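You operate a simulated robot arm through the tools that you are given. There is no shell and no other tool. Be economical: measure what you need, move in short steps, check, and stop when the job is done.

You are at the controls of a simulated two-armed robot. One attempt, no reset.

TASK
Set the trial machine's depth dial by the middle job card and drive housing A-52 to that depth.
Fine: press stop before you turn the dial, then free it and home; seat the housing and shut the yellow clamp of the grey fixture on it before the run.

Only the result counts: the job must be done as asked and must still hold three seconds after the hand-in. Knocking over, shifting, dropping, spilling or breaking anything else fails it.

THE ROBOT
Two 7-joint arms with two-finger parallel grippers on one trunk, on a base that drives. Base frame: it is fixed to the floor where the robot stands at the start and does not move with it; the origin is under the middle of the robot, x ahead of it, y to its left, z up. Units: m, rad, N and s.
The left shoulder is at the start at [0.05, 0.161, 1.148], the right one opposite. With the tool pointing down near the work surface each hand reaches from about 0.1 to 0.66 m from the robot's upright axis, wherever it stands, measured 20 degrees to its own side. Places, roughly: depth dial of the trial machine [1, 0.4, 1.2]; home button of the trial machine [0.5, 0, 0.7]; job card [0.75, -1.25, 0.75]; nest by the yellow clamp of the grey fixture [0.6, 0.1, 0.8]; red clamp of the black fixture [0.6, -0.8, 0.2]; red stop button of the trial machine [0.5, 0, 0.7]; rim of the stop button of the trial machine [0.5, 0, 0.7]; start button of the trial machine [0.5, -0.1, 0.7]; trial machine [0.8, 0.1, 0.7]; yellow clamp of the black fixture [0.6, -0.6, 0.2]; yellow clamp of the grey fixture [0.6, 0.2, 0.8]. Payload 3.43 kg a hand.
The TCP of each hand is the grasp point between the finger pads, 0.03 m short of the fingertips. In the tool frame z runs along the fingers and y along their closing line. The gripper opens to 0.094 m. The fingers are 0.028 m wide and 0.01 m thick; the gripper's body (0.05 by 0.096 m) begins 0.055 m behind the TCP.
Orientation is that of the tool frame in the base frame, as a unit quaternion [w, x, y, z]. With the fingers straight down and closing along the base's y, the tool's x points along the base's -x, its y along +y and its z along -z.

THE INTERFACE
- The arms move only by the tool move_arm. It takes "left_motion", "right_motion" or both (then of equal length, played together; a hand with none holds still); each is a list of rows, each a list of 2 entries, a list of its own where there are three numbers: the shift along the tool's x, y, z in m, then the turn, a rotation vector about the tool's x, y, z in rad. In form: [[[dx, dy, dz], [wx, wy, wz]], ...]. A call has 1 to 8 rows; each row is the pose to reach, as a shift and turn from the pose commanded when the call began, along the tool's axes at that moment. "left_fingers" and "right_fingers" are, for a hand that has rows, the opening, from 0 (shut) to 1 (fully open), set as the call begins (left out, the last holds). Rows are played at 5 a second. More than 0.05 m and 0.15 rad between two rows, or a gripper value outside its range, and nothing of the call is played. Where a pose cannot be reached the arm comes as near as it can. A force on the tool above 90 N (or 10 N above the force at the start of the call, whichever is more), or a blocked arm, ends the call early, and 0.2 s more pass. Each finger travels about 0.045 m/s and halts on what it meets, pressing with about 39 N; the grip force reading is that of the motor and also rises with nothing between the fingers. The clock runs only during rows and for 0.2 s after the last one: add rows that repeat a pose to give the fingers time. The reply holds the time, the measured pose of the TCP, the force on the tool along the base axes, the opening and the grip force, in the units named above and with some noise, with the torque about the TCP (base axes, N m) and any sound that the robot's microphone picked up.
- Cameras (640 x 400 px; columns grow to the right, rows downward): "scene" is now at [0.1367, -0.0221, 1.3156]; the picture's right is [-0.26, -0.97, 0.00], its down [-0.21, 0.05, -0.98] and it looks along [0.94, -0.25, -0.21] (base axes); focal length 214 px, centre (320, 200). "left" rides on the left gripper at [0.076, -0.014, -0.102] in its tool frame; the picture's right is [0.18, 0.98, 0.00], its down [-0.75, 0.14, -0.64] and it looks along [-0.63, 0.12, 0.77] (tool axes); focal length 243 px, centre (320, 200). "right" rides on the right gripper at [0.076, 0.014, -0.103] in its tool frame; the picture's right is [-0.18, 0.98, 0.00], its down [-0.75, -0.14, -0.64] and it looks along [-0.63, -0.12, 0.77] (tool axes); focal length 243 px, centre (320, 200). There is no depth. A picture from a camera that has moved, and an enlarged one, comes with that camera's place and axes in the base frame and with its lens. The place of the scene camera against the robot may be out by one fixed shift of up to 0.018 m in any direction.
- camera(camera): a new picture of that camera. The clock stands still meanwhile.
- raise_lower(by): slides the trunk up (or, below 0, down) by that many m; the arms and the scene camera ride with it, the base frame stays. It gives what a move gives, with no picture.
- base_move(legs): drives the robot by 1 to 6 legs, each [ahead, left, turn to the left] in m, m and rad, along the robot's own axes; the way and the turn of a leg run together, so that a leg with both is an arc; at most 1.5 m and 3.142 rad a leg. The arms and the cameras ride along, it lands a little off, and it stops where it bumps. It gives what a move gives.
- pan_tilt(pan, tilt): turns the head with the scene camera to pan (to the left, within 1.396 rad either way) and tilt (down, from -0.506 to 1.204), counted from straight ahead of the robot. It gives what a move gives.
- close_up(camera, box): a new picture of the part [left, top, right, bottom] of that camera's present view, enlarged. The clock stands still meanwhile.
- finish_job(): hands the job in; it is judged then, once.

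Work in short steps. Places have to be worked out from the pictures, the camera data and where the tool is seen: move nearer, look again, correct. Check each grasp and each placing, and mend what went wrong. You have 120 turns and 100 pictures in all, those below and enlarged ones among them. Open the grippers and draw the arms clear of the work before you hand the job in, unless the task says otherwise; then end with one line.

The tools are called as name(argument=value, ...) on one line, values as JSON. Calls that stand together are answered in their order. move_arm: Moves the arms, as the interface text tells. Its arguments: {"type":"object","properties":{"left_motion":{"type":"array","items":{"type":"array"}},"left_fingers":{"type":"number"},"right_motion":{"type":"array","items":{"type":"array"}},"right_fingers":{"type":"number"}},"required":[]} The other tools are called the same way: raise_lower (by) slides the trunk up or down; base_move (legs) drives the base; pan_tilt (pan, tilt) turns the head that bears the scene camera; camera (camera) takes a picture; close_up (camera, box) takes an enlarged picture of a part of a camera's view; finish_job () hands the job in.

At the start:

```text
t: 0.0
left_tcp_pos: [0.3768, 0.1612, 1.3088]
left_tool_rot: [-0.001, 0.0, 1.0, 0.0]
left_ft_force: [-0.2, 0.3, 0.2]
left_torque: [0.01, 0.02, -0.04]
left_gripper_width: 0.094
left_gripper_force: 0.0
right_tcp_pos: [0.3756, -0.1616, 1.329]
right_tool_rot: [0.001, 0.001, 1.0, 0.001]
right_ft_force: [1.3, 0.2, 0.0]
right_torque: [0.0, -0.04, -0.01]
right_gripper_width: 0.094
right_gripper_force: 0.1
trunk travel left (down, up): [-0.175, 0.092]
robot x, y, heading: [0.0035, -0.0007, 0.003]
head pan, tilt: [-0.258, 0.215]
```

scene: 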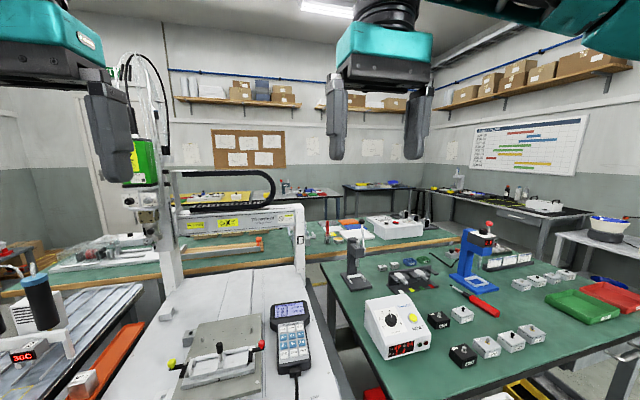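
right: 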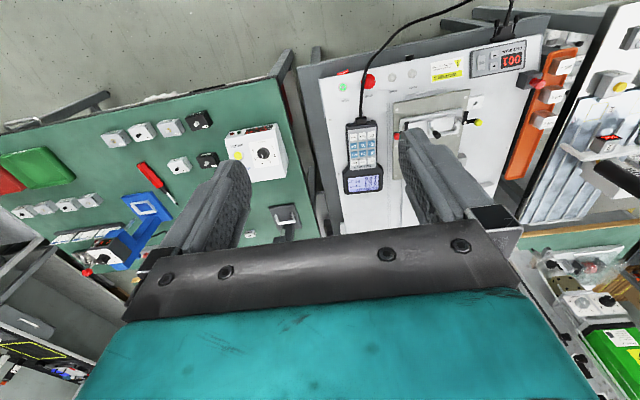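
left: 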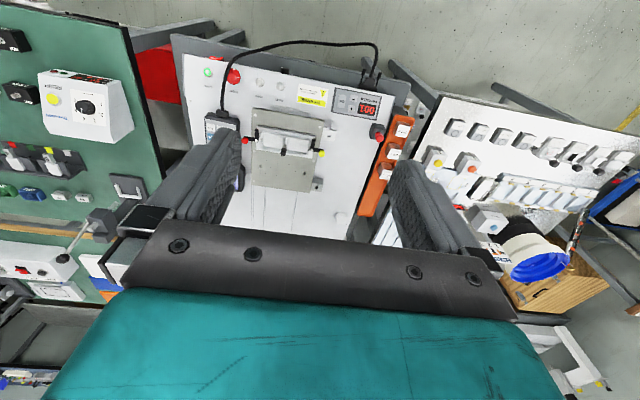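

I begin by surveying the machine ahead: enlarge the left-hand picture of the machine, and the scene.

close_up(camera="left", box=[170, 30, 420, 190])

close_up(camera="scene", box=[80, 150, 340, 400])

close_up(camera="scene", box=[320, 200, 640, 400])

```text
2.50 times, centred on (295, 110) of left
camera zoom: at [0.3001, 0.1465, 1.4134], right [-0.18, 0.98, 0.0], down [0.75, 0.14, 0.64], along [0.63, 0.12, -0.77], focal length 606 px, centre (382, 425)
```

zoom: 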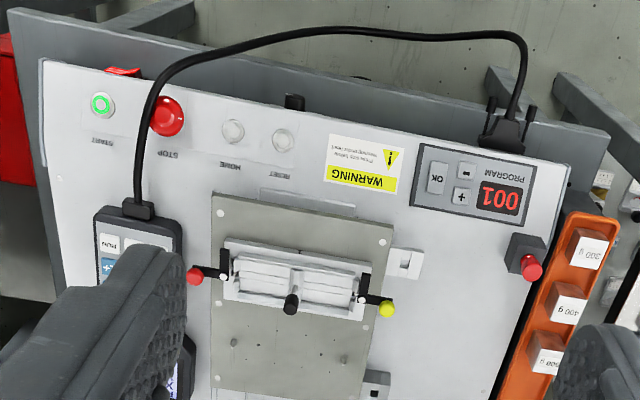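

```text
1.60 times, centred on (210, 275) of scene
camera zoom: at [0.1367, -0.0221, 1.3156], right [-0.26, -0.97, 0.0], down [-0.21, 0.05, -0.98], along [0.94, -0.25, -0.21], focal length 343 px, centre (496, 80)
```

zoom: 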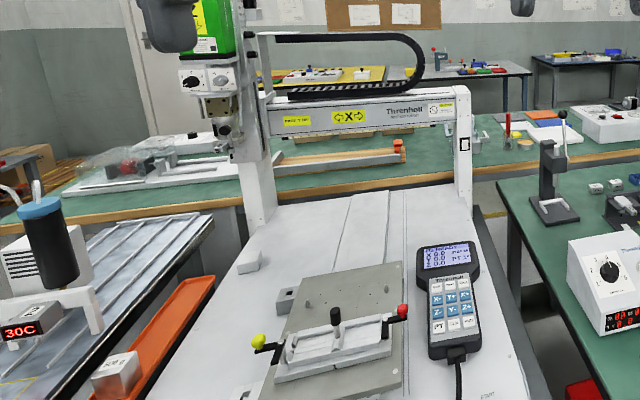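

```text
2.00 times, centred on (480, 300) of scene
camera zoom: at [0.1367, -0.0221, 1.3156], right [-0.26, -0.97, 0.0], down [-0.21, 0.05, -0.98], along [0.94, -0.25, -0.21], focal length 429 px, centre (0, 0)
```

zoom: 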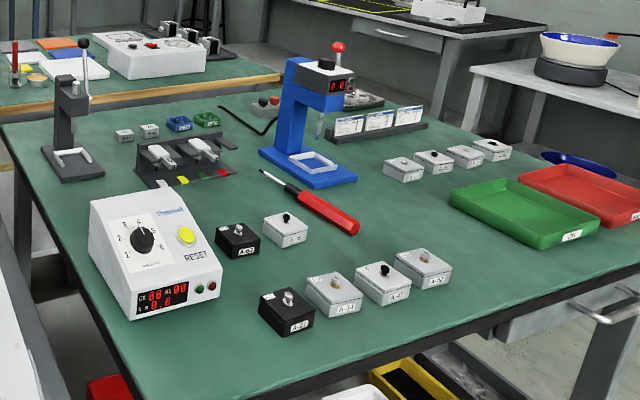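

I need the labels and cards; I enlarge more strongly.

close_up(camera="scene", box=[430, 270, 560, 370])

close_up(camera="scene", box=[480, 240, 590, 300])

close_up(camera="scene", box=[100, 140, 200, 240])

```text
4.00 times, centred on (495, 320) of scene
camera zoom: at [0.1367, -0.0221, 1.3156], right [-0.26, -0.97, 0.0], down [-0.21, 0.05, -0.98], along [0.94, -0.25, -0.21], focal length 858 px, centre (-380, -280)
```

zoom: 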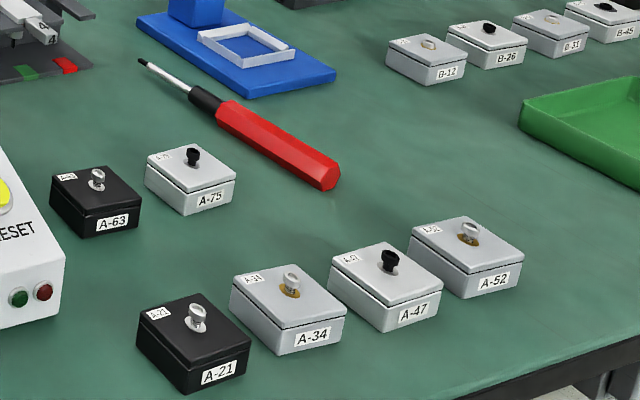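

```text
5.82 times, centred on (535, 270) of scene
camera zoom: at [0.1367, -0.0221, 1.3156], right [-0.26, -0.97, 0.0], down [-0.21, 0.05, -0.98], along [0.94, -0.25, -0.21], focal length 1248 px, centre (-931, -207)
```

zoom: 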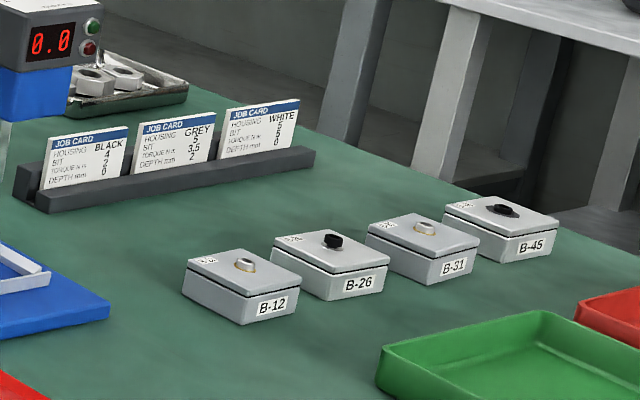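

```text
4.00 times, centred on (150, 190) of scene
camera zoom: at [0.1367, -0.0221, 1.3156], right [-0.26, -0.97, 0.0], down [-0.21, 0.05, -0.98], along [0.94, -0.25, -0.21], focal length 858 px, centre (1000, 240)
```

zoom: 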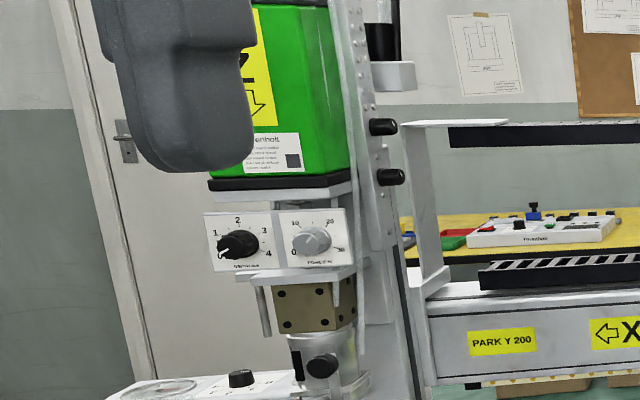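

The middle card reads GREY, depth 2, and A-52 is the far-right grey box in the near row, around [0.52,-0.85]. I look at the machine itself and the floor space in front of it.

pan_tilt(pan=0.25, tilt=0.55)

camera(camera="scene")

pan_tilt(pan=-0.3, tilt=1.1)

camera(camera="scene")

```text
t: 0.9
left_tcp_pos: [0.3758, 0.1617, 1.3097]
left_tool_rot: [0.0, 0.0, 1.0, 0.001]
left_ft_force: [-0.1, 0.5, 1.2]
left_torque: [0.01, 0.06, 0.02]
left_gripper_width: 0.0939
left_gripper_force: 0.0
right_tcp_pos: [0.3769, -0.1614, 1.3293]
right_tool_rot: [0.001, 0.0, 1.0, 0.001]
right_ft_force: [-0.7, -0.4, 0.5]
right_torque: [-0.01, -0.04, 0.0]
right_gripper_width: 0.0941
right_gripper_force: 0.1
trunk travel left (down, up): [-0.175, 0.092]
robot x, y, heading: [0.0008, -0.0016, 0.001]
head pan, tilt: [0.25, 0.55]
```

```text
90 pictures are left
camera scene: at [0.1335, 0.0239, 1.2847], right [0.25, -0.97, 0.0], down [-0.51, -0.13, -0.85], along [0.83, 0.21, -0.52], focal length 214 px, centre (320, 200)
```

scene: 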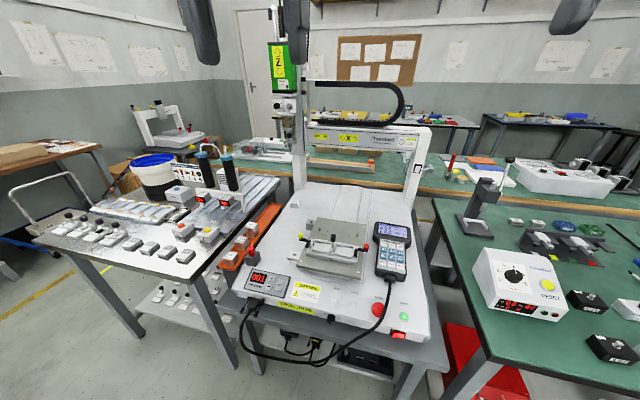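

```text
t: 1.9
left_tcp_pos: [0.3777, 0.161, 1.3091]
left_tool_rot: [0.0, 0.001, 1.0, 0.0]
left_ft_force: [-0.5, -0.1, 0.6]
left_torque: [-0.01, 0.02, -0.01]
left_gripper_width: 0.0942
left_gripper_force: 0.0
right_tcp_pos: [0.3763, -0.1631, 1.3296]
right_tool_rot: [0.001, 0.001, 1.0, 0.001]
right_ft_force: [-0.5, -0.1, -0.1]
right_torque: [0.0, -0.03, 0.04]
right_gripper_width: 0.094
right_gripper_force: 0.1
trunk travel left (down, up): [-0.175, 0.092]
robot x, y, heading: [0.0025, 0.0013, -0.005]
head pan, tilt: [-0.3, 1.1]
```

```text
89 pictures are left
camera scene: at [0.1069, -0.0168, 1.2415], right [-0.29, -0.96, 0.0], down [-0.85, 0.26, -0.45], along [0.43, -0.13, -0.89], focal length 214 px, centre (320, 200)
```

scene: 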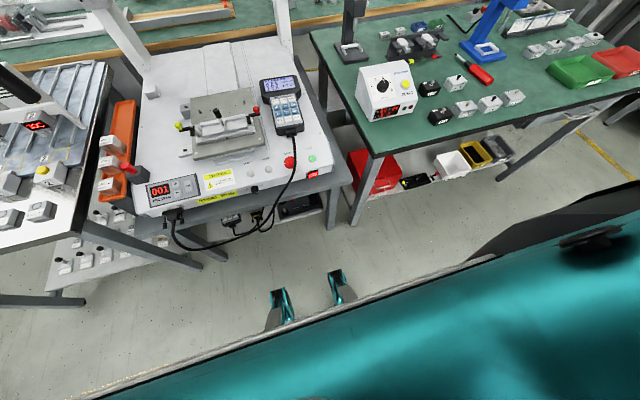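

The floor is clear to the right; A-52 lies near [0.53,-0.84]. I drive 0.65 m right to face it and look.

base_move(legs=[[0, -0.65, 0]])

pan_tilt(pan=-0.4, tilt=0.65)

camera(camera="scene")

camera(camera="right")

```text
t: 8.0
left_tcp_pos: [0.3764, -0.4884, 1.3089]
left_tool_rot: [0.0, 0.002, 1.0, -0.001]
left_ft_force: [-0.3, -0.5, 0.4]
left_torque: [0.0, -0.04, -0.01]
left_gripper_width: 0.0939
left_gripper_force: 0.0
right_tcp_pos: [0.3727, -0.81, 1.3291]
right_tool_rot: [0.001, 0.003, 1.0, 0.0]
right_ft_force: [0.1, 0.4, 0.5]
right_torque: [-0.02, 0.0, -0.02]
right_gripper_width: 0.0941
right_gripper_force: 0.0
trunk travel left (down, up): [-0.175, 0.092]
robot x, y, heading: [-0.0026, -0.6464, -0.009]
head pan, tilt: [-0.3, 1.1]
```

```text
t: 8.9
left_tcp_pos: [0.3756, -0.4881, 1.3103]
left_tool_rot: [0.0, 0.003, 1.0, -0.001]
left_ft_force: [-0.4, -0.5, -0.8]
left_torque: [0.01, -0.04, 0.0]
left_gripper_width: 0.094
left_gripper_force: 0.0
right_tcp_pos: [0.3733, -0.8099, 1.3291]
right_tool_rot: [0.001, 0.004, 1.0, 0.002]
right_ft_force: [0.8, -1.2, 0.0]
right_torque: [0.01, -0.02, 0.0]
right_gripper_width: 0.0939
right_gripper_force: 0.1
trunk travel left (down, up): [-0.175, 0.092]
robot x, y, heading: [-0.0003, -0.6481, -0.004]
head pan, tilt: [-0.4, 0.649]
```

```text
88 pictures are left
camera scene: at [0.1243, -0.679, 1.2758], right [-0.39, -0.92, 0.0], down [-0.56, 0.24, -0.8], along [0.73, -0.31, -0.61], focal length 214 px, centre (320, 200)
```

scene: 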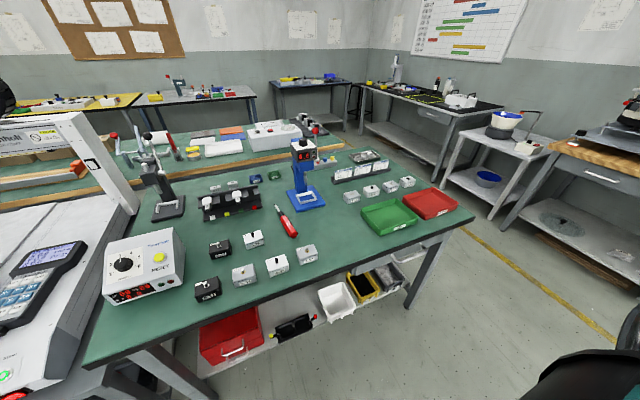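

```text
87 pictures are left
camera right: at [0.2967, -0.7965, 1.4321], right [0.19, 0.98, 0.0], down [0.75, -0.15, 0.64], along [0.63, -0.12, -0.77], focal length 243 px, centre (320, 200)
```

right: 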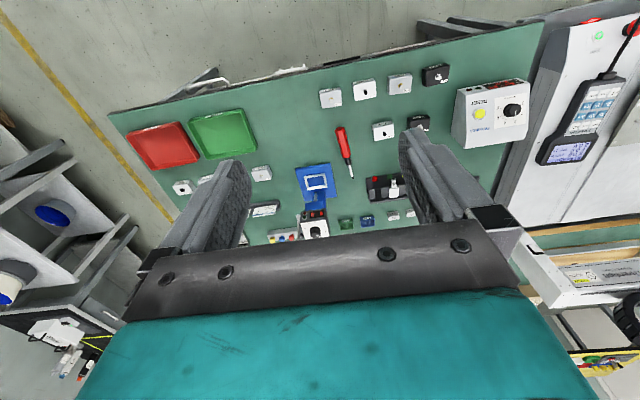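

A-52 is estimated at [0.51,-0.806]. I read the cards and A-52 closely.

close_up(camera="scene", box=[325, 150, 405, 200])

close_up(camera="right", box=[300, 50, 460, 150])

close_up(camera="scene", box=[180, 220, 340, 320])

```text
8.00 times, centred on (365, 175) of scene
camera zoom: at [0.1243, -0.679, 1.2758], right [-0.39, -0.92, 0.0], down [-0.56, 0.24, -0.8], along [0.73, -0.31, -0.61], focal length 1716 px, centre (-40, 400)
```

zoom: 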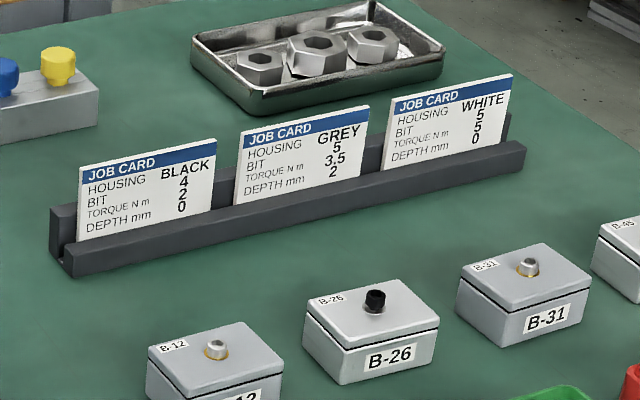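

```text
4.00 times, centred on (380, 100) of right
camera zoom: at [0.2967, -0.7965, 1.4321], right [0.19, 0.98, 0.0], down [0.75, -0.15, 0.64], along [0.63, -0.12, -0.77], focal length 970 px, centre (80, 600)
```

zoom: 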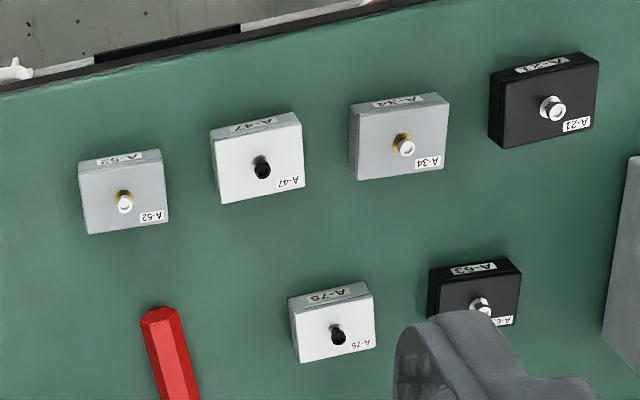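

```text
4.00 times, centred on (260, 270) of scene
camera zoom: at [0.1243, -0.679, 1.2758], right [-0.39, -0.92, 0.0], down [-0.56, 0.24, -0.8], along [0.73, -0.31, -0.61], focal length 858 px, centre (560, -80)
```

zoom: 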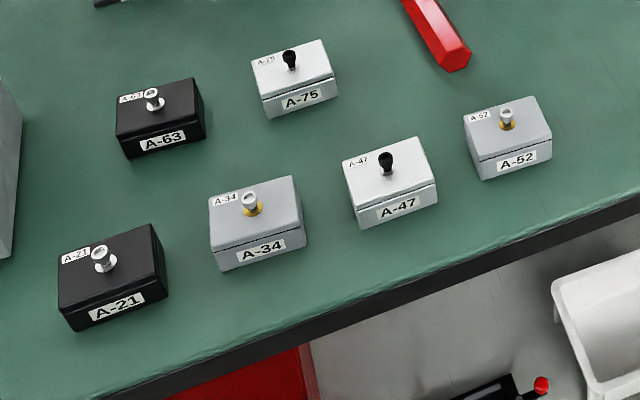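

Card confirmed: middle card GREY, depth 2 mm. Before choosing the grip I look at the nest from here.

pan_tilt(pan=0.9, tilt=0.5)

camera(camera="scene")

```text
t: 10.4
left_tcp_pos: [0.3758, -0.4872, 1.3093]
left_tool_rot: [0.0, 0.003, 1.0, 0.0]
left_ft_force: [0.1, -0.8, -0.2]
left_torque: [0.01, -0.01, 0.01]
left_gripper_width: 0.0941
left_gripper_force: 0.1
right_tcp_pos: [0.3727, -0.8094, 1.3281]
right_tool_rot: [0.001, 0.003, 1.0, 0.001]
right_ft_force: [-0.3, 0.6, -0.2]
right_torque: [-0.04, 0.0, 0.0]
right_gripper_width: 0.0939
right_gripper_force: 0.0
trunk travel left (down, up): [-0.175, 0.092]
robot x, y, heading: [-0.0038, -0.6459, -0.004]
head pan, tilt: [0.901, 0.499]
```

```text
83 pictures are left
camera scene: at [0.1015, -0.5738, 1.2892], right [0.78, -0.63, 0.0], down [-0.3, -0.37, -0.88], along [0.55, 0.68, -0.48], focal length 214 px, centre (320, 200)
```

scene: 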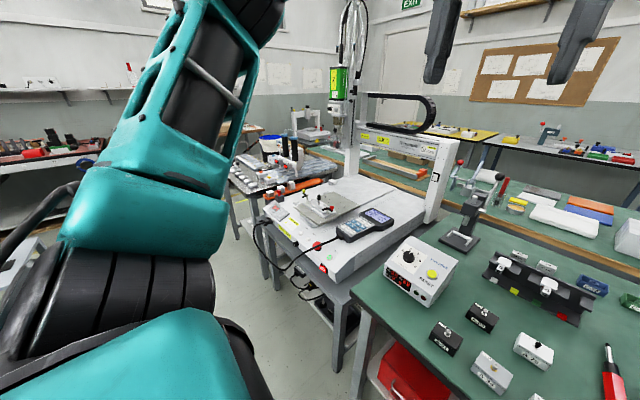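

I enlarge the fixture from this view to see the nest walls.

close_up(camera="scene", box=[285, 180, 365, 230])

close_up(camera="scene", box=[325, 60, 365, 120])

```text
8.00 times, centred on (325, 205) of scene
camera zoom: at [0.1015, -0.5738, 1.2892], right [0.78, -0.63, 0.0], down [-0.3, -0.37, -0.88], along [0.55, 0.68, -0.48], focal length 1716 px, centre (280, 160)
```

zoom: 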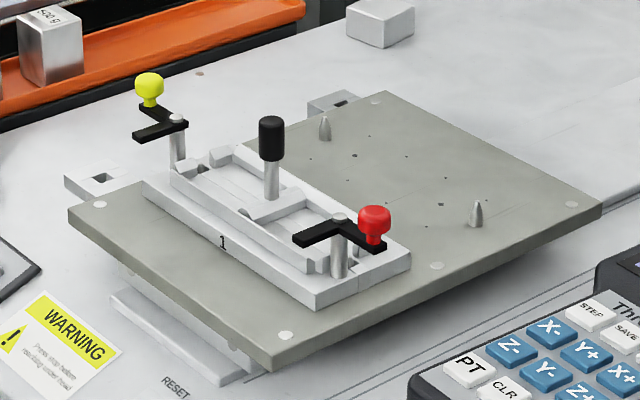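

```text
6.67 times, centred on (345, 90) of scene
camera zoom: at [0.1015, -0.5738, 1.2892], right [0.78, -0.63, 0.0], down [-0.3, -0.37, -0.88], along [0.55, 0.68, -0.48], focal length 1430 px, centre (153, 933)
```

zoom: 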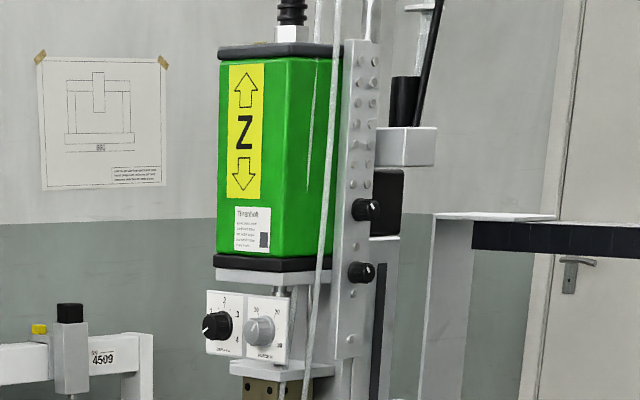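

The nest pockets lie along y with a tall handle in the middle and swing clamps at the ends, so I'll grip A-52 along x (hand turned 90°). I bring the right hand over A-52, turning while descending.

move_arm(right_motion=[[[-0.0174, 0, 0.04], [0, 0, 0.148]], [[-0.0348, 0, 0.08], [0, 0, 0.296]], [[-0.0522, 0, 0.12], [0, 0, 0.444]], [[-0.0696, 0, 0.16], [0, 0, 0.592]], [[-0.087, 0, 0.2], [0, 0, 0.74]], [[-0.1044, 0, 0.24], [0, 0, 0.888]], [[-0.1218, 0, 0.28], [0, 0, 1.036]], [[-0.139, 0, 0.32], [0, 0, 1.184]]], right_fingers=1)

pan_tilt(pan=-0.3, tilt=0.9)

```text
t: 12.2
left_tcp_pos: [0.3769, -0.4889, 1.31]
left_tool_rot: [0.0, 0.002, 1.0, -0.001]
left_ft_force: [-0.6, -1.0, 0.1]
left_torque: [0.0, 0.03, 0.01]
left_gripper_width: 0.094
left_gripper_force: 0.0
right_tcp_pos: [0.5138, -0.8115, 1.0078]
right_tool_rot: [0.001, 0.563, 0.826, 0.001]
right_ft_force: [-0.3, 0.8, 0.0]
right_torque: [-0.01, 0.01, 0.01]
right_gripper_width: 0.0939
right_gripper_force: 0.3
trunk travel left (down, up): [-0.175, 0.092]
robot x, y, heading: [-0.0035, -0.6511, -0.01]
head pan, tilt: [0.901, 0.499]
```

```text
t: 13.6
left_tcp_pos: [0.3761, -0.4873, 1.309]
left_tool_rot: [0.0, 0.002, 1.0, 0.0]
left_ft_force: [0.5, 0.0, 0.4]
left_torque: [-0.03, 0.01, 0.0]
left_gripper_width: 0.094
left_gripper_force: 0.0
right_tcp_pos: [0.5122, -0.81, 1.0088]
right_tool_rot: [0.001, 0.561, 0.828, 0.001]
right_ft_force: [-0.1, 0.4, -0.3]
right_torque: [0.01, -0.01, 0.0]
right_gripper_width: 0.0942
right_gripper_force: 0.1
trunk travel left (down, up): [-0.175, 0.092]
robot x, y, heading: [-0.0022, -0.6515, -0.006]
head pan, tilt: [-0.3, 0.901]
```

Now I finish the turn (0.375 rad), descend to z≈0.88 and look.

move_arm(right_motion=[[[0, 0, 0.045], [0, 0, 0.13]], [[0, 0, 0.09], [0, 0, 0.26]], [[0, 0, 0.128], [0, 0, 0.375]]])

camera(camera="right")

camera(camera="scene")

```text
t: 14.4
left_tcp_pos: [0.3757, -0.488, 1.3099]
left_tool_rot: [0.0, 0.003, 1.0, 0.0]
left_ft_force: [-0.6, -0.6, -0.2]
left_torque: [-0.05, -0.01, -0.01]
left_gripper_width: 0.0939
left_gripper_force: 0.1
right_tcp_pos: [0.5121, -0.8123, 0.8811]
right_tool_rot: [0.001, 0.706, 0.708, 0.0]
right_ft_force: [-0.3, 0.5, -0.5]
right_torque: [0.0, 0.02, 0.01]
right_gripper_width: 0.094
right_gripper_force: 0.1
trunk travel left (down, up): [-0.175, 0.092]
robot x, y, heading: [-0.0005, -0.6466, -0.008]
head pan, tilt: [-0.3, 0.901]
```

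```text
80 pictures are left
camera right: at [0.526, -0.7364, 0.9839], right [0.98, -0.18, 0.0], down [-0.14, -0.75, 0.64], along [-0.12, -0.63, -0.77], focal length 243 px, centre (320, 200)
```

right: 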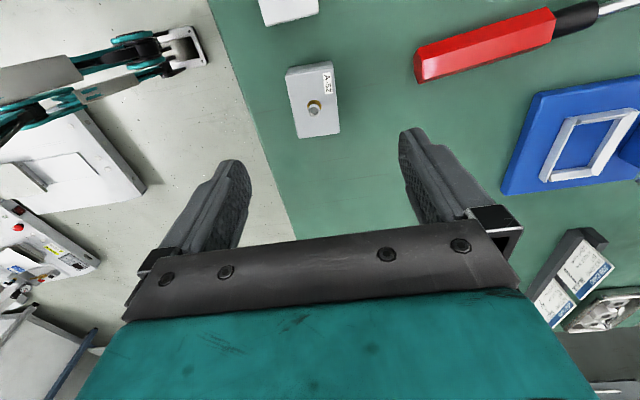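

```text
79 pictures are left
camera scene: at [0.1167, -0.6676, 1.2553], right [-0.3, -0.95, 0.0], down [-0.75, 0.24, -0.62], along [0.59, -0.19, -0.78], focal length 214 px, centre (320, 200)
```

scene: 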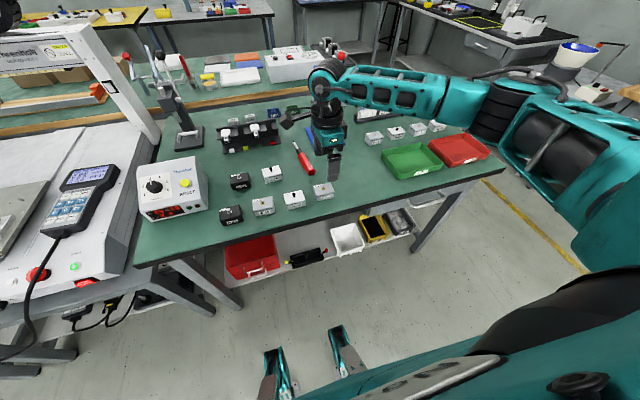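

A-52 computes to [0.506,-0.810], aligned with the axes, about 0.043 x 0.06. I shift −6 mm in x and descend to z≈0.81 to measure the height.

move_arm(right_motion=[[[0.002, -0.006, 0.035], [0, 0, 0]], [[0.002, -0.006, 0.071], [0, 0, 0]]])

camera(camera="right")

close_up(camera="scene", box=[280, 130, 380, 220])

```text
t: 15.0
left_tcp_pos: [0.3763, -0.4876, 1.31]
left_tool_rot: [0.0, 0.002, 1.0, 0.0]
left_ft_force: [-0.5, 0.0, 0.9]
left_torque: [-0.01, -0.03, 0.01]
left_gripper_width: 0.0943
left_gripper_force: 0.0
right_tcp_pos: [0.5067, -0.8106, 0.8101]
right_tool_rot: [-0.001, 0.706, 0.708, 0.002]
right_ft_force: [-0.1, 0.3, 0.3]
right_torque: [-0.02, -0.02, 0.02]
right_gripper_width: 0.094
right_gripper_force: 0.2
trunk travel left (down, up): [-0.175, 0.092]
robot x, y, heading: [-0.0068, -0.6474, -0.009]
head pan, tilt: [-0.3, 0.901]
```

```text
78 pictures are left
camera right: at [0.5196, -0.734, 0.9128], right [0.98, -0.18, 0.0], down [-0.14, -0.76, 0.64], along [-0.11, -0.63, -0.77], focal length 243 px, centre (320, 200)
```

right: 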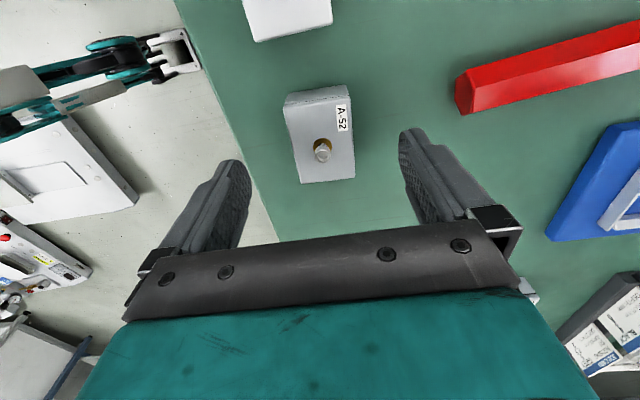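

```text
4.44 times, centred on (330, 175) of scene
camera zoom: at [0.1167, -0.6675, 1.2553], right [-0.3, -0.95, 0.0], down [-0.75, 0.24, -0.62], along [0.59, -0.19, -0.78], focal length 953 px, centre (276, 311)
```

zoom: 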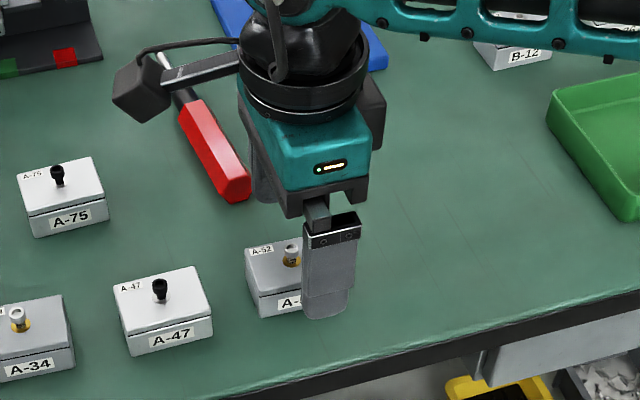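

Two views put the top of A-52 at z≈0.768, and it's centred under the hand. I descend to z≈0.775 (tips 23 mm below its top) and close.

move_arm(right_motion=[[[0, 0, 0.018], [0, 0, 0]], [[0, 0, 0.036], [0, 0, 0]], [[0, 0, 0.036], [0, 0, 0]]])

move_arm(right_motion=[[[0, 0, 0], [0, 0, 0]], [[0, 0, 0], [0, 0, 0]], [[0, 0, 0], [0, 0, 0]], [[0, 0, 0], [0, 0, 0]], [[0, 0, 0], [0, 0, 0]], [[0, 0, 0], [0, 0, 0]]], right_fingers=0.2)

close_up(camera="scene", box=[280, 130, 380, 220])

```text
t: 15.8
left_tcp_pos: [0.3764, -0.4875, 1.3087]
left_tool_rot: [0.0, 0.002, 1.0, -0.001]
left_ft_force: [0.8, -0.5, 0.1]
left_torque: [0.0, -0.01, 0.03]
left_gripper_width: 0.0939
left_gripper_force: 0.1
right_tcp_pos: [0.5064, -0.8103, 0.7736]
right_tool_rot: [-0.001, 0.706, 0.708, 0.001]
right_ft_force: [-0.3, 0.7, -0.8]
right_torque: [-0.01, 0.01, 0.02]
right_gripper_width: 0.0939
right_gripper_force: 0.1
trunk travel left (down, up): [-0.175, 0.092]
robot x, y, heading: [-0.0003, -0.6458, -0.01]
head pan, tilt: [-0.3, 0.901]
```

```text
t: 17.2
left_tcp_pos: [0.375, -0.4877, 1.3106]
left_tool_rot: [0.0, 0.003, 1.0, 0.0]
left_ft_force: [-0.4, -0.1, -0.3]
left_torque: [0.03, -0.01, 0.03]
left_gripper_width: 0.0942
left_gripper_force: 0.0
right_tcp_pos: [0.506, -0.8084, 0.7754]
right_tool_rot: [0.0, 0.706, 0.708, 0.001]
right_ft_force: [0.0, 0.2, 6.2]
right_torque: [-0.02, 0.06, -0.04]
right_gripper_width: 0.039
right_gripper_force: 39.3
trunk travel left (down, up): [-0.175, 0.092]
robot x, y, heading: [-0.0047, -0.6501, -0.006]
head pan, tilt: [-0.3, 0.901]
```

```text
4.44 times, centred on (330, 175) of scene
camera zoom: at [0.116, -0.6673, 1.2554], right [-0.3, -0.95, 0.0], down [-0.75, 0.24, -0.62], along [0.59, -0.19, -0.78], focal length 953 px, centre (276, 311)
```

zoom: 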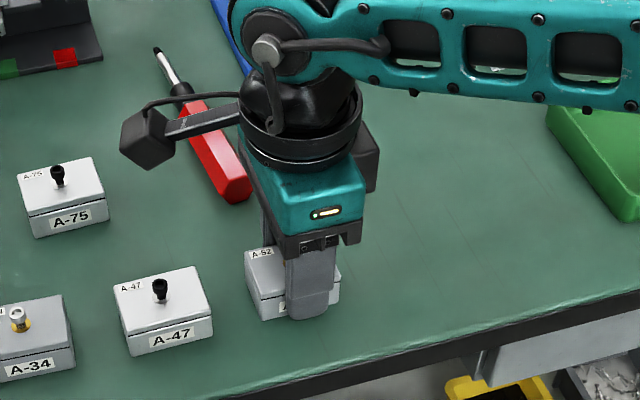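

Grip holds at 39 mm. I lift it to z≈1.1 and draw it back a bit.

move_arm(right_motion=[[[0, 0, -0.03], [0, 0, 0]], [[0, 0, -0.08], [0, 0, 0]], [[0, 0, -0.13], [0, 0, 0]], [[0, 0, -0.18], [0, 0, 0]], [[0, 0, -0.23], [0, 0, 0]], [[0, -0.02, -0.27], [0, 0, 0]], [[0, -0.05, -0.3], [0, 0, 0]], [[0, -0.08, -0.32], [0, 0, 0]]])

camera(camera="right")

```text
t: 19.0
left_tcp_pos: [0.3753, -0.4875, 1.3099]
left_tool_rot: [0.0, 0.002, 1.0, -0.001]
left_ft_force: [-0.5, 0.3, 0.6]
left_torque: [0.01, 0.04, -0.03]
left_gripper_width: 0.094
left_gripper_force: 0.1
right_tcp_pos: [0.4246, -0.8116, 1.0943]
right_tool_rot: [0.001, 0.706, 0.708, 0.001]
right_ft_force: [-0.1, -0.6, -1.4]
right_torque: [-0.02, 0.01, 0.01]
right_gripper_width: 0.0389
right_gripper_force: 38.8
trunk travel left (down, up): [-0.175, 0.092]
robot x, y, heading: [-0.0055, -0.6478, -0.012]
head pan, tilt: [-0.3, 0.901]
```

```text
75 pictures are left
camera right: at [0.4381, -0.7347, 1.1975], right [0.98, -0.18, 0.0], down [-0.14, -0.75, 0.64], along [-0.11, -0.63, -0.77], focal length 243 px, centre (320, 200)
```

right: 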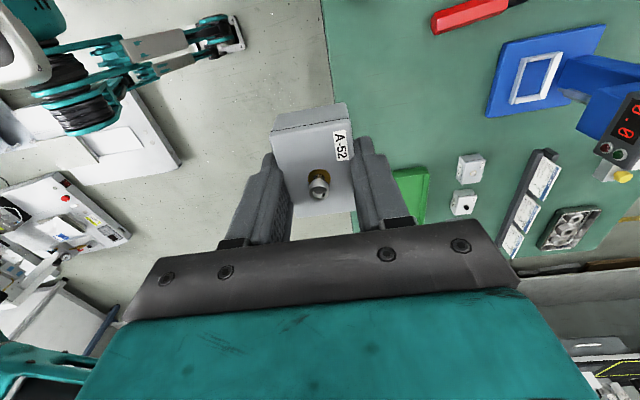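

A-52 is held securely. I drive left to about y=0.3, facing the machine.

base_move(legs=[[0, 0.95, 0]])

pan_tilt(pan=-0.2, tilt=0.75)

camera(camera="scene")

camera(camera="right")

```text
t: 27.7
left_tcp_pos: [0.3802, 0.4615, 1.3098]
left_tool_rot: [0.0, 0.001, 1.0, 0.001]
left_ft_force: [1.0, 1.0, -0.8]
left_torque: [0.03, 0.04, 0.01]
left_gripper_width: 0.0941
left_gripper_force: 0.0
right_tcp_pos: [0.4304, 0.1396, 1.0938]
right_tool_rot: [0.0, 0.705, 0.71, 0.001]
right_ft_force: [0.4, -0.2, -0.4]
right_torque: [-0.02, 0.01, -0.03]
right_gripper_width: 0.039
right_gripper_force: 38.9
trunk travel left (down, up): [-0.175, 0.092]
robot x, y, heading: [0.0028, 0.3022, -0.002]
head pan, tilt: [-0.3, 0.901]
```

```text
t: 28.4
left_tcp_pos: [0.3797, 0.4614, 1.3097]
left_tool_rot: [0.0, 0.001, 1.0, 0.0]
left_ft_force: [0.9, -0.1, -0.1]
left_torque: [0.05, -0.03, -0.04]
left_gripper_width: 0.0941
left_gripper_force: 0.0
right_tcp_pos: [0.4295, 0.1388, 1.0937]
right_tool_rot: [0.001, 0.704, 0.711, 0.001]
right_ft_force: [-0.5, -0.5, 0.0]
right_torque: [-0.02, 0.04, 0.0]
right_gripper_width: 0.0385
right_gripper_force: 39.1
trunk travel left (down, up): [-0.175, 0.092]
robot x, y, heading: [0.0046, 0.3002, 0.002]
head pan, tilt: [-0.201, 0.75]
```

```text
74 pictures are left
camera scene: at [0.1294, 0.2863, 1.2672], right [-0.2, -0.98, 0.0], down [-0.67, 0.14, -0.73], along [0.72, -0.15, -0.68], focal length 214 px, centre (320, 200)
```

scene: 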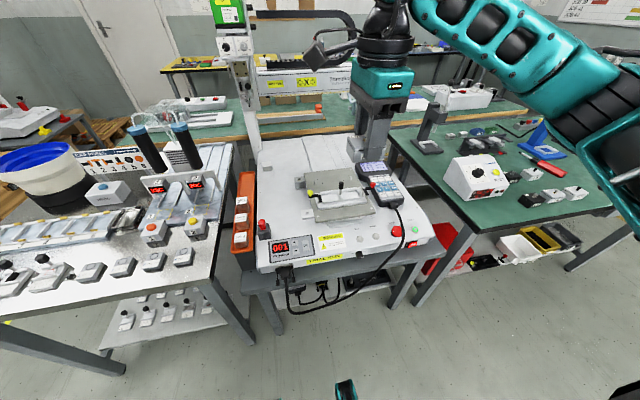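

```text
73 pictures are left
camera right: at [0.443, 0.215, 1.1971], right [0.98, -0.18, 0.0], down [-0.14, -0.76, 0.64], along [-0.11, -0.63, -0.77], focal length 243 px, centre (320, 200)
```

right: 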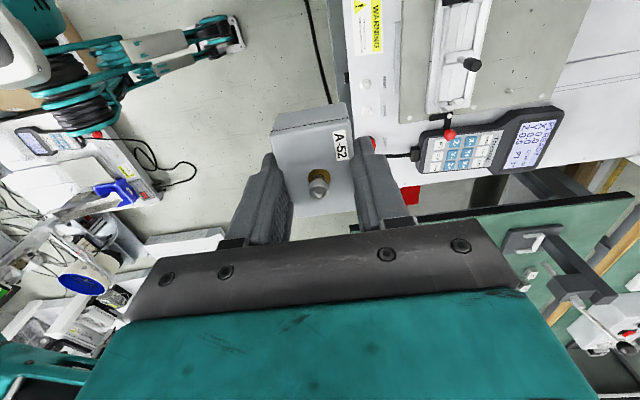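

close_up(camera="scene", box=[240, 150, 440, 275])

close_up(camera="scene", box=[280, 160, 400, 235])

close_up(camera="scene", box=[200, 0, 280, 90])

```text
3.20 times, centred on (340, 212) of scene
camera zoom: at [0.1294, 0.2863, 1.2672], right [-0.2, -0.98, 0.0], down [-0.67, 0.14, -0.73], along [0.72, -0.15, -0.68], focal length 686 px, centre (256, 160)
```

zoom: 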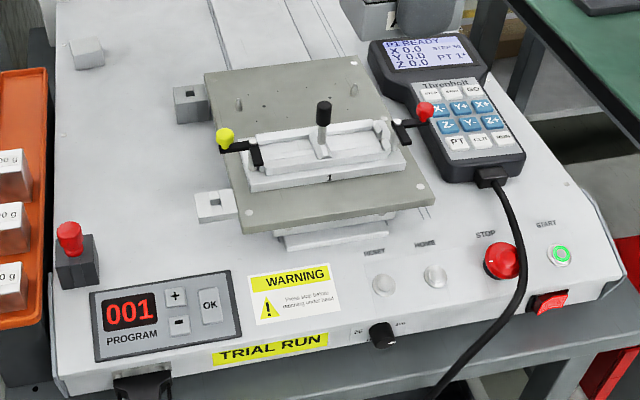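

```text
5.33 times, centred on (340, 198) of scene
camera zoom: at [0.1294, 0.2863, 1.2672], right [-0.2, -0.98, 0.0], down [-0.67, 0.14, -0.73], along [0.72, -0.15, -0.68], focal length 1144 px, centre (213, 213)
```

zoom: 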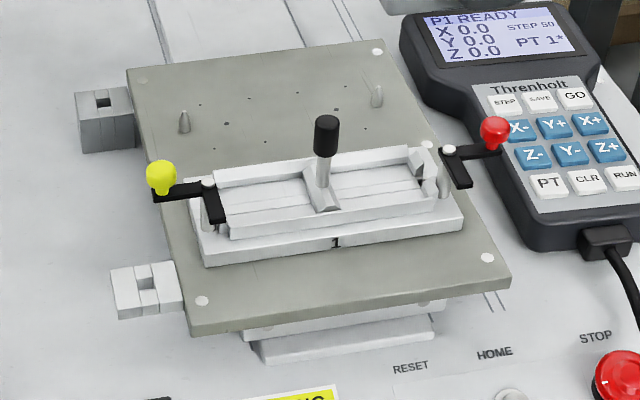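

```text
4.44 times, centred on (240, 45) of scene
camera zoom: at [0.1294, 0.2863, 1.2672], right [-0.2, -0.98, 0.0], down [-0.67, 0.14, -0.73], along [0.72, -0.15, -0.68], focal length 953 px, centre (676, 889)
```

zoom: 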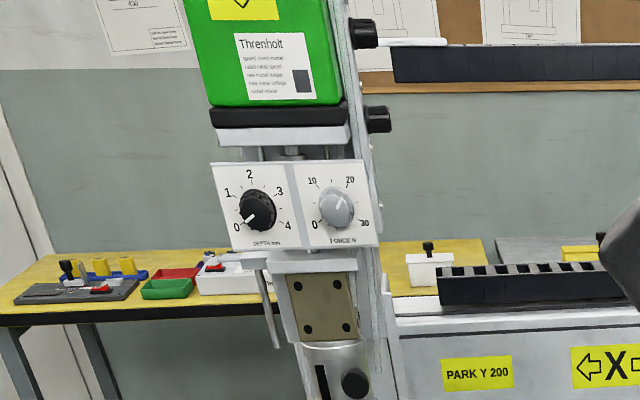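

The depth dial is the black left one, now at 0 (scale 0–4, 2 at top). The nest front edge is at x≈0.59, y 0.035–0.195; the yellow pocket is near [0.63,0.15]. I drive 0.1 m forward for reach, and move the right hand to a viewing place over the nest's right side.

base_move(legs=[[0.1, 0, 0]])

move_arm(right_motion=[[[-0.02, 0.03, 0.03], [0, 0, 0]], [[-0.04, 0.06, 0.06], [0, 0, 0]], [[-0.06, 0.08, 0.09], [0, 0, 0]], [[-0.075, 0.09, 0.11], [0, 0, 0]]])

camera(camera="right")

```text
t: 29.5
left_tcp_pos: [0.4782, 0.4608, 1.3095]
left_tool_rot: [0.0, 0.001, 1.0, 0.0]
left_ft_force: [0.7, 0.1, 0.0]
left_torque: [0.0, 0.06, 0.01]
left_gripper_width: 0.094
left_gripper_force: 0.0
right_tcp_pos: [0.5296, 0.1388, 1.0935]
right_tool_rot: [-0.001, 0.704, 0.71, 0.001]
right_ft_force: [0.6, -0.2, -0.7]
right_torque: [0.0, 0.0, 0.02]
right_gripper_width: 0.0388
right_gripper_force: 38.6
trunk travel left (down, up): [-0.175, 0.092]
robot x, y, heading: [0.1017, 0.2996, -0.006]
head pan, tilt: [-0.201, 0.75]
```

```text
t: 30.5
left_tcp_pos: [0.4781, 0.4614, 1.31]
left_tool_rot: [0.0, 0.0, 1.0, 0.0]
left_ft_force: [-0.5, -0.2, 0.0]
left_torque: [0.01, -0.02, -0.05]
left_gripper_width: 0.0942
left_gripper_force: 0.0
right_tcp_pos: [0.6206, 0.0657, 0.9845]
right_tool_rot: [0.0, 0.704, 0.711, 0.001]
right_ft_force: [-0.1, -0.4, -0.7]
right_torque: [0.01, 0.02, 0.01]
right_gripper_width: 0.0389
right_gripper_force: 39.1
trunk travel left (down, up): [-0.175, 0.092]
robot x, y, heading: [0.104, 0.2986, 0.0]
head pan, tilt: [-0.201, 0.75]
```

```text
69 pictures are left
camera right: at [0.6332, 0.1415, 1.0875], right [0.98, -0.17, 0.0], down [-0.13, -0.76, 0.64], along [-0.11, -0.63, -0.77], focal length 243 px, centre (320, 200)
```

right: 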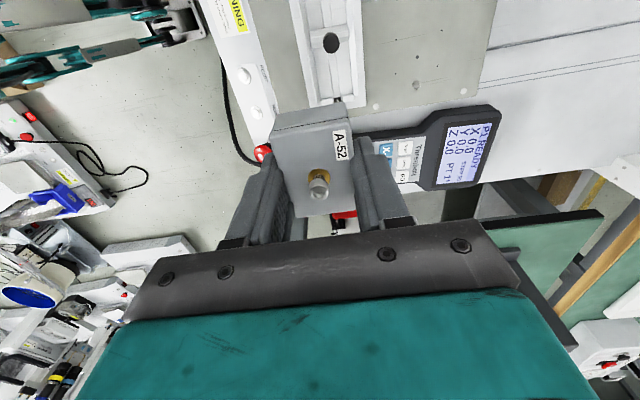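

The nest is just out of the picture's top; I move the right hand 8 cm further right and look again.

move_arm(right_motion=[[[-0.045, 0, 0], [0, 0, 0]], [[-0.09, 0, 0], [0, 0, 0]]])

camera(camera="right")

close_up(camera="right", box=[250, 0, 410, 100])

```text
t: 31.1
left_tcp_pos: [0.4774, 0.4611, 1.31]
left_tool_rot: [0.0, 0.0, 1.0, -0.001]
left_ft_force: [0.1, 0.1, 0.6]
left_torque: [0.03, -0.04, 0.03]
left_gripper_width: 0.0939
left_gripper_force: 0.1
right_tcp_pos: [0.6201, -0.0248, 0.9843]
right_tool_rot: [-0.001, 0.704, 0.71, 0.001]
right_ft_force: [0.3, -0.1, -0.3]
right_torque: [0.01, 0.02, -0.01]
right_gripper_width: 0.0389
right_gripper_force: 38.8
trunk travel left (down, up): [-0.175, 0.092]
robot x, y, heading: [0.0987, 0.3017, -0.0]
head pan, tilt: [-0.201, 0.75]
```

```text
68 pictures are left
camera right: at [0.633, 0.0512, 1.0881], right [0.98, -0.17, 0.0], down [-0.13, -0.76, 0.64], along [-0.11, -0.63, -0.77], focal length 243 px, centre (320, 200)
```

right: 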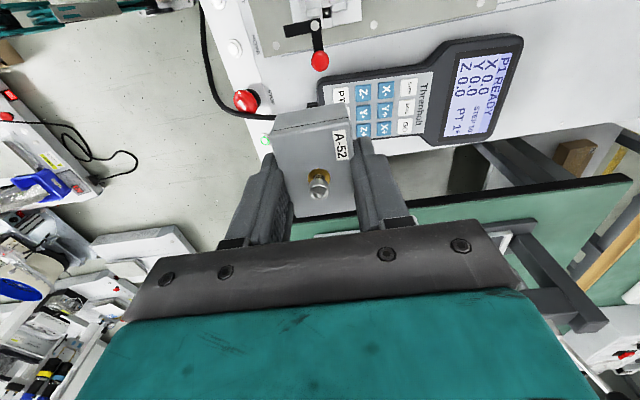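

```text
4.00 times, centred on (330, 50) of right
camera zoom: at [0.633, 0.0512, 1.0881], right [0.98, -0.17, 0.0], down [-0.13, -0.76, 0.64], along [-0.11, -0.63, -0.77], focal length 970 px, centre (280, 800)
```

zoom: 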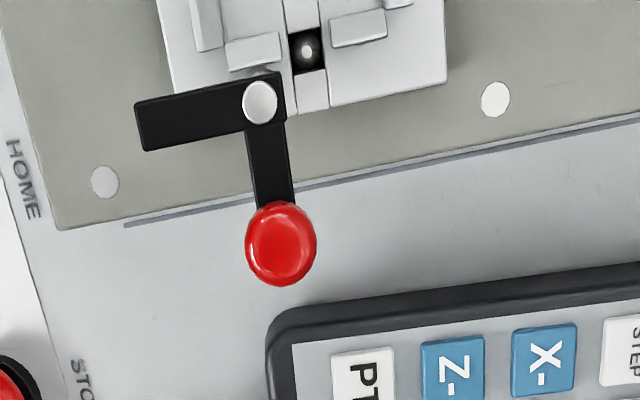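

The camera needs to be over the yellow side instead; I move the right hand to y≈0.14 at the same height (above the handle) and look.

move_arm(right_motion=[[[0.045, 0, -0.02], [0, 0, 0]], [[0.09, 0, -0.03], [0, 0, 0]], [[0.135, 0, -0.03], [0, 0, 0]], [[0.165, 0, -0.03], [0, 0, 0]]])

camera(camera="right")

close_up(camera="right", box=[240, 0, 400, 100])

```text
t: 32.1
left_tcp_pos: [0.4783, 0.4622, 1.3099]
left_tool_rot: [0.0, 0.0, 1.0, 0.0]
left_ft_force: [0.3, 0.4, -0.4]
left_torque: [0.0, -0.01, 0.0]
left_gripper_width: 0.0939
left_gripper_force: 0.1
right_tcp_pos: [0.6198, 0.1416, 1.0144]
right_tool_rot: [0.001, 0.704, 0.71, 0.001]
right_ft_force: [0.1, 0.0, -1.1]
right_torque: [0.02, -0.03, 0.01]
right_gripper_width: 0.0388
right_gripper_force: 39.3
trunk travel left (down, up): [-0.175, 0.092]
robot x, y, heading: [0.102, 0.3003, -0.002]
head pan, tilt: [-0.201, 0.75]
```

```text
66 pictures are left
camera right: at [0.6324, 0.2174, 1.1177], right [0.98, -0.18, 0.0], down [-0.14, -0.76, 0.64], along [-0.11, -0.63, -0.77], focal length 243 px, centre (320, 200)
```

right: 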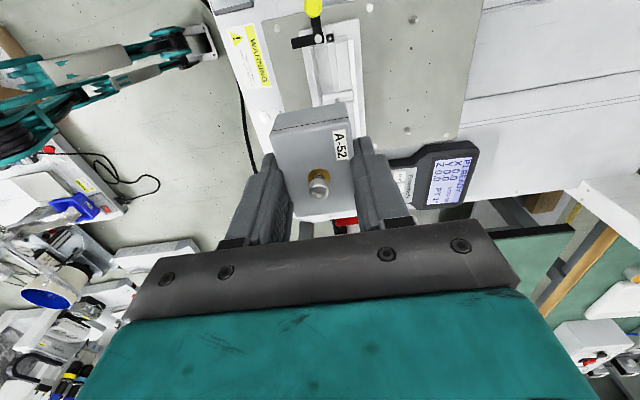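

```text
4.00 times, centred on (320, 50) of right
camera zoom: at [0.6324, 0.2174, 1.1177], right [0.98, -0.18, 0.0], down [-0.14, -0.76, 0.64], along [-0.11, -0.63, -0.77], focal length 970 px, centre (320, 800)
```

zoom: 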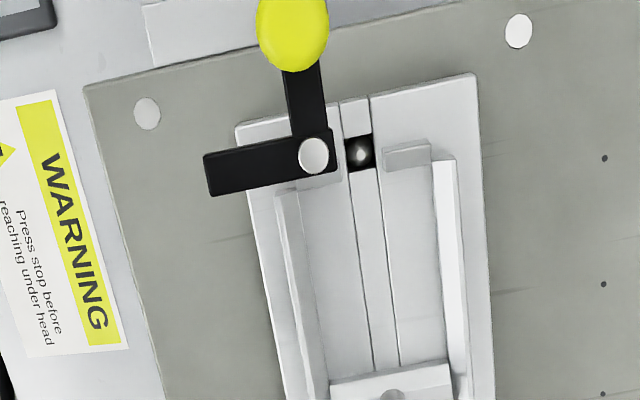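

The yellow pocket is clear: side rails, end wall by the post, and the central divider. I lower 5 cm (still above the handle) for triangulation.

move_arm(right_motion=[[[0.02, 0.005, 0.03], [0, 0, 0]], [[0.03, 0.01, 0.06], [0, 0, 0]]])

close_up(camera="right", box=[240, 0, 400, 100])

close_up(camera="scene", box=[240, 90, 440, 290])

```text
t: 32.7
left_tcp_pos: [0.4766, 0.4611, 1.3093]
left_tool_rot: [0.0, 0.0, 1.0, 0.0]
left_ft_force: [0.0, -0.3, -0.1]
left_torque: [0.0, 0.0, 0.01]
left_gripper_width: 0.094
left_gripper_force: 0.0
right_tcp_pos: [0.6292, 0.1713, 0.9539]
right_tool_rot: [0.0, 0.703, 0.711, 0.001]
right_ft_force: [0.6, -0.1, -1.3]
right_torque: [0.0, 0.0, 0.01]
right_gripper_width: 0.0388
right_gripper_force: 39.3
trunk travel left (down, up): [-0.175, 0.092]
robot x, y, heading: [0.1047, 0.2995, 0.0]
head pan, tilt: [-0.201, 0.75]
```

```text
4.00 times, centred on (320, 50) of right
camera zoom: at [0.6422, 0.2471, 1.0571], right [0.98, -0.17, 0.0], down [-0.14, -0.76, 0.64], along [-0.11, -0.63, -0.77], focal length 970 px, centre (320, 800)
```

zoom: 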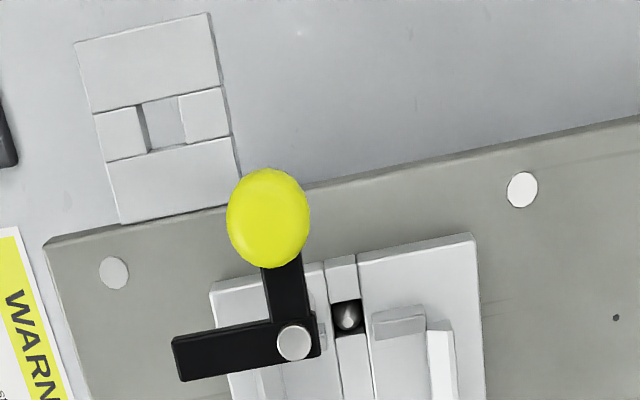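

```text
2.00 times, centred on (340, 190) of scene
camera zoom: at [0.2285, 0.2862, 1.2672], right [-0.2, -0.98, 0.0], down [-0.67, 0.14, -0.73], along [0.72, -0.15, -0.68], focal length 429 px, centre (280, 220)
```

zoom: 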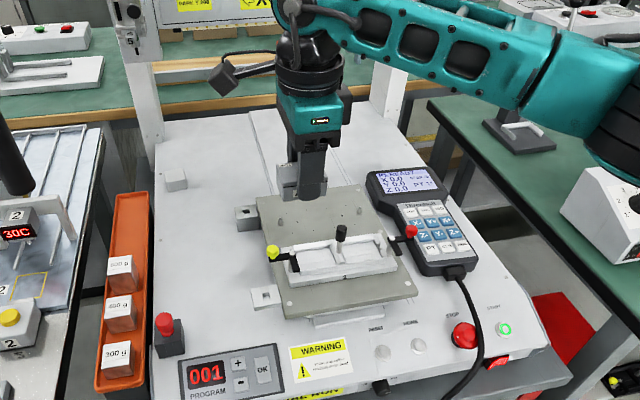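

Nest base top is at z≈0.76, pocket centre ≈[0.6385,0.1435], about 0.044 x 0.059, rails aligned with y. The box is only ~27 mm tall and my tips are near its bottom, so the rails would stop the fingers. I'll set it on the free bed left of the plate and regrip higher.

move_arm(right_motion=[[[0.045, 0.01, 0], [0, 0, 0]], [[0.09, 0.03, 0.0], [0, 0, 0]], [[0.125, 0.05, 0.02], [0, 0, 0]], [[0.125, 0.05, 0.06], [0, 0, 0]], [[0.125, 0.05, 0.09], [0, 0, 0]]])

camera(camera="right")

camera(camera="scene")

```text
t: 33.9
left_tcp_pos: [0.4785, 0.4608, 1.3088]
left_tool_rot: [0.0, 0.0, 1.0, 0.0]
left_ft_force: [0.5, -0.5, 0.6]
left_torque: [0.0, 0.02, -0.01]
left_gripper_width: 0.0944
left_gripper_force: 0.0
right_tcp_pos: [0.6789, 0.2959, 0.8638]
right_tool_rot: [0.001, 0.704, 0.711, 0.001]
right_ft_force: [0.7, -0.6, -0.7]
right_torque: [0.01, -0.02, 0.03]
right_gripper_width: 0.0389
right_gripper_force: 39.3
trunk travel left (down, up): [-0.175, 0.092]
robot x, y, heading: [0.1035, 0.2978, -0.005]
head pan, tilt: [-0.201, 0.75]
```

```text
62 pictures are left
camera right: at [0.6915, 0.372, 0.9673], right [0.98, -0.17, 0.0], down [-0.13, -0.76, 0.64], along [-0.11, -0.63, -0.77], focal length 243 px, centre (320, 200)
```

right: 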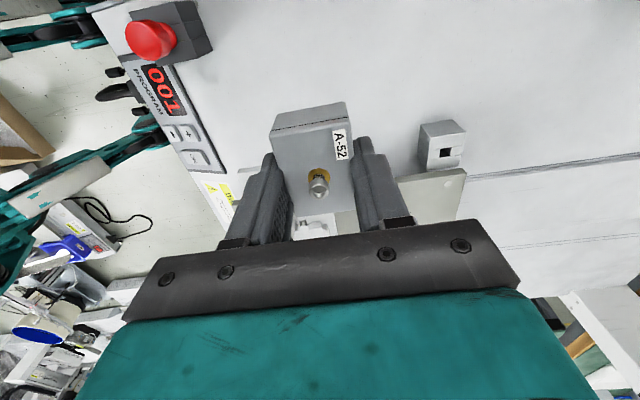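

```text
61 pictures are left
camera scene: at [0.2285, 0.2865, 1.2672], right [-0.2, -0.98, 0.0], down [-0.67, 0.14, -0.73], along [0.72, -0.15, -0.68], focal length 214 px, centre (320, 200)
```

scene: 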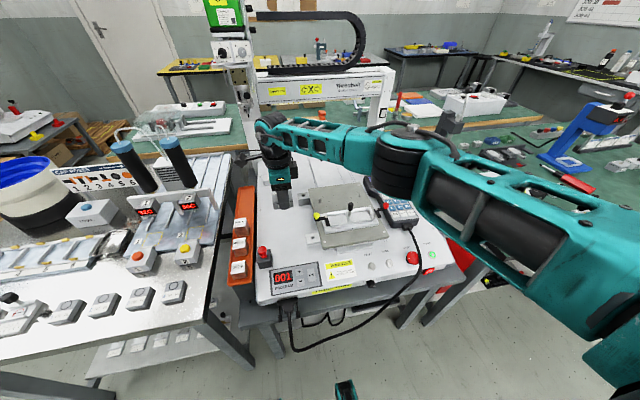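

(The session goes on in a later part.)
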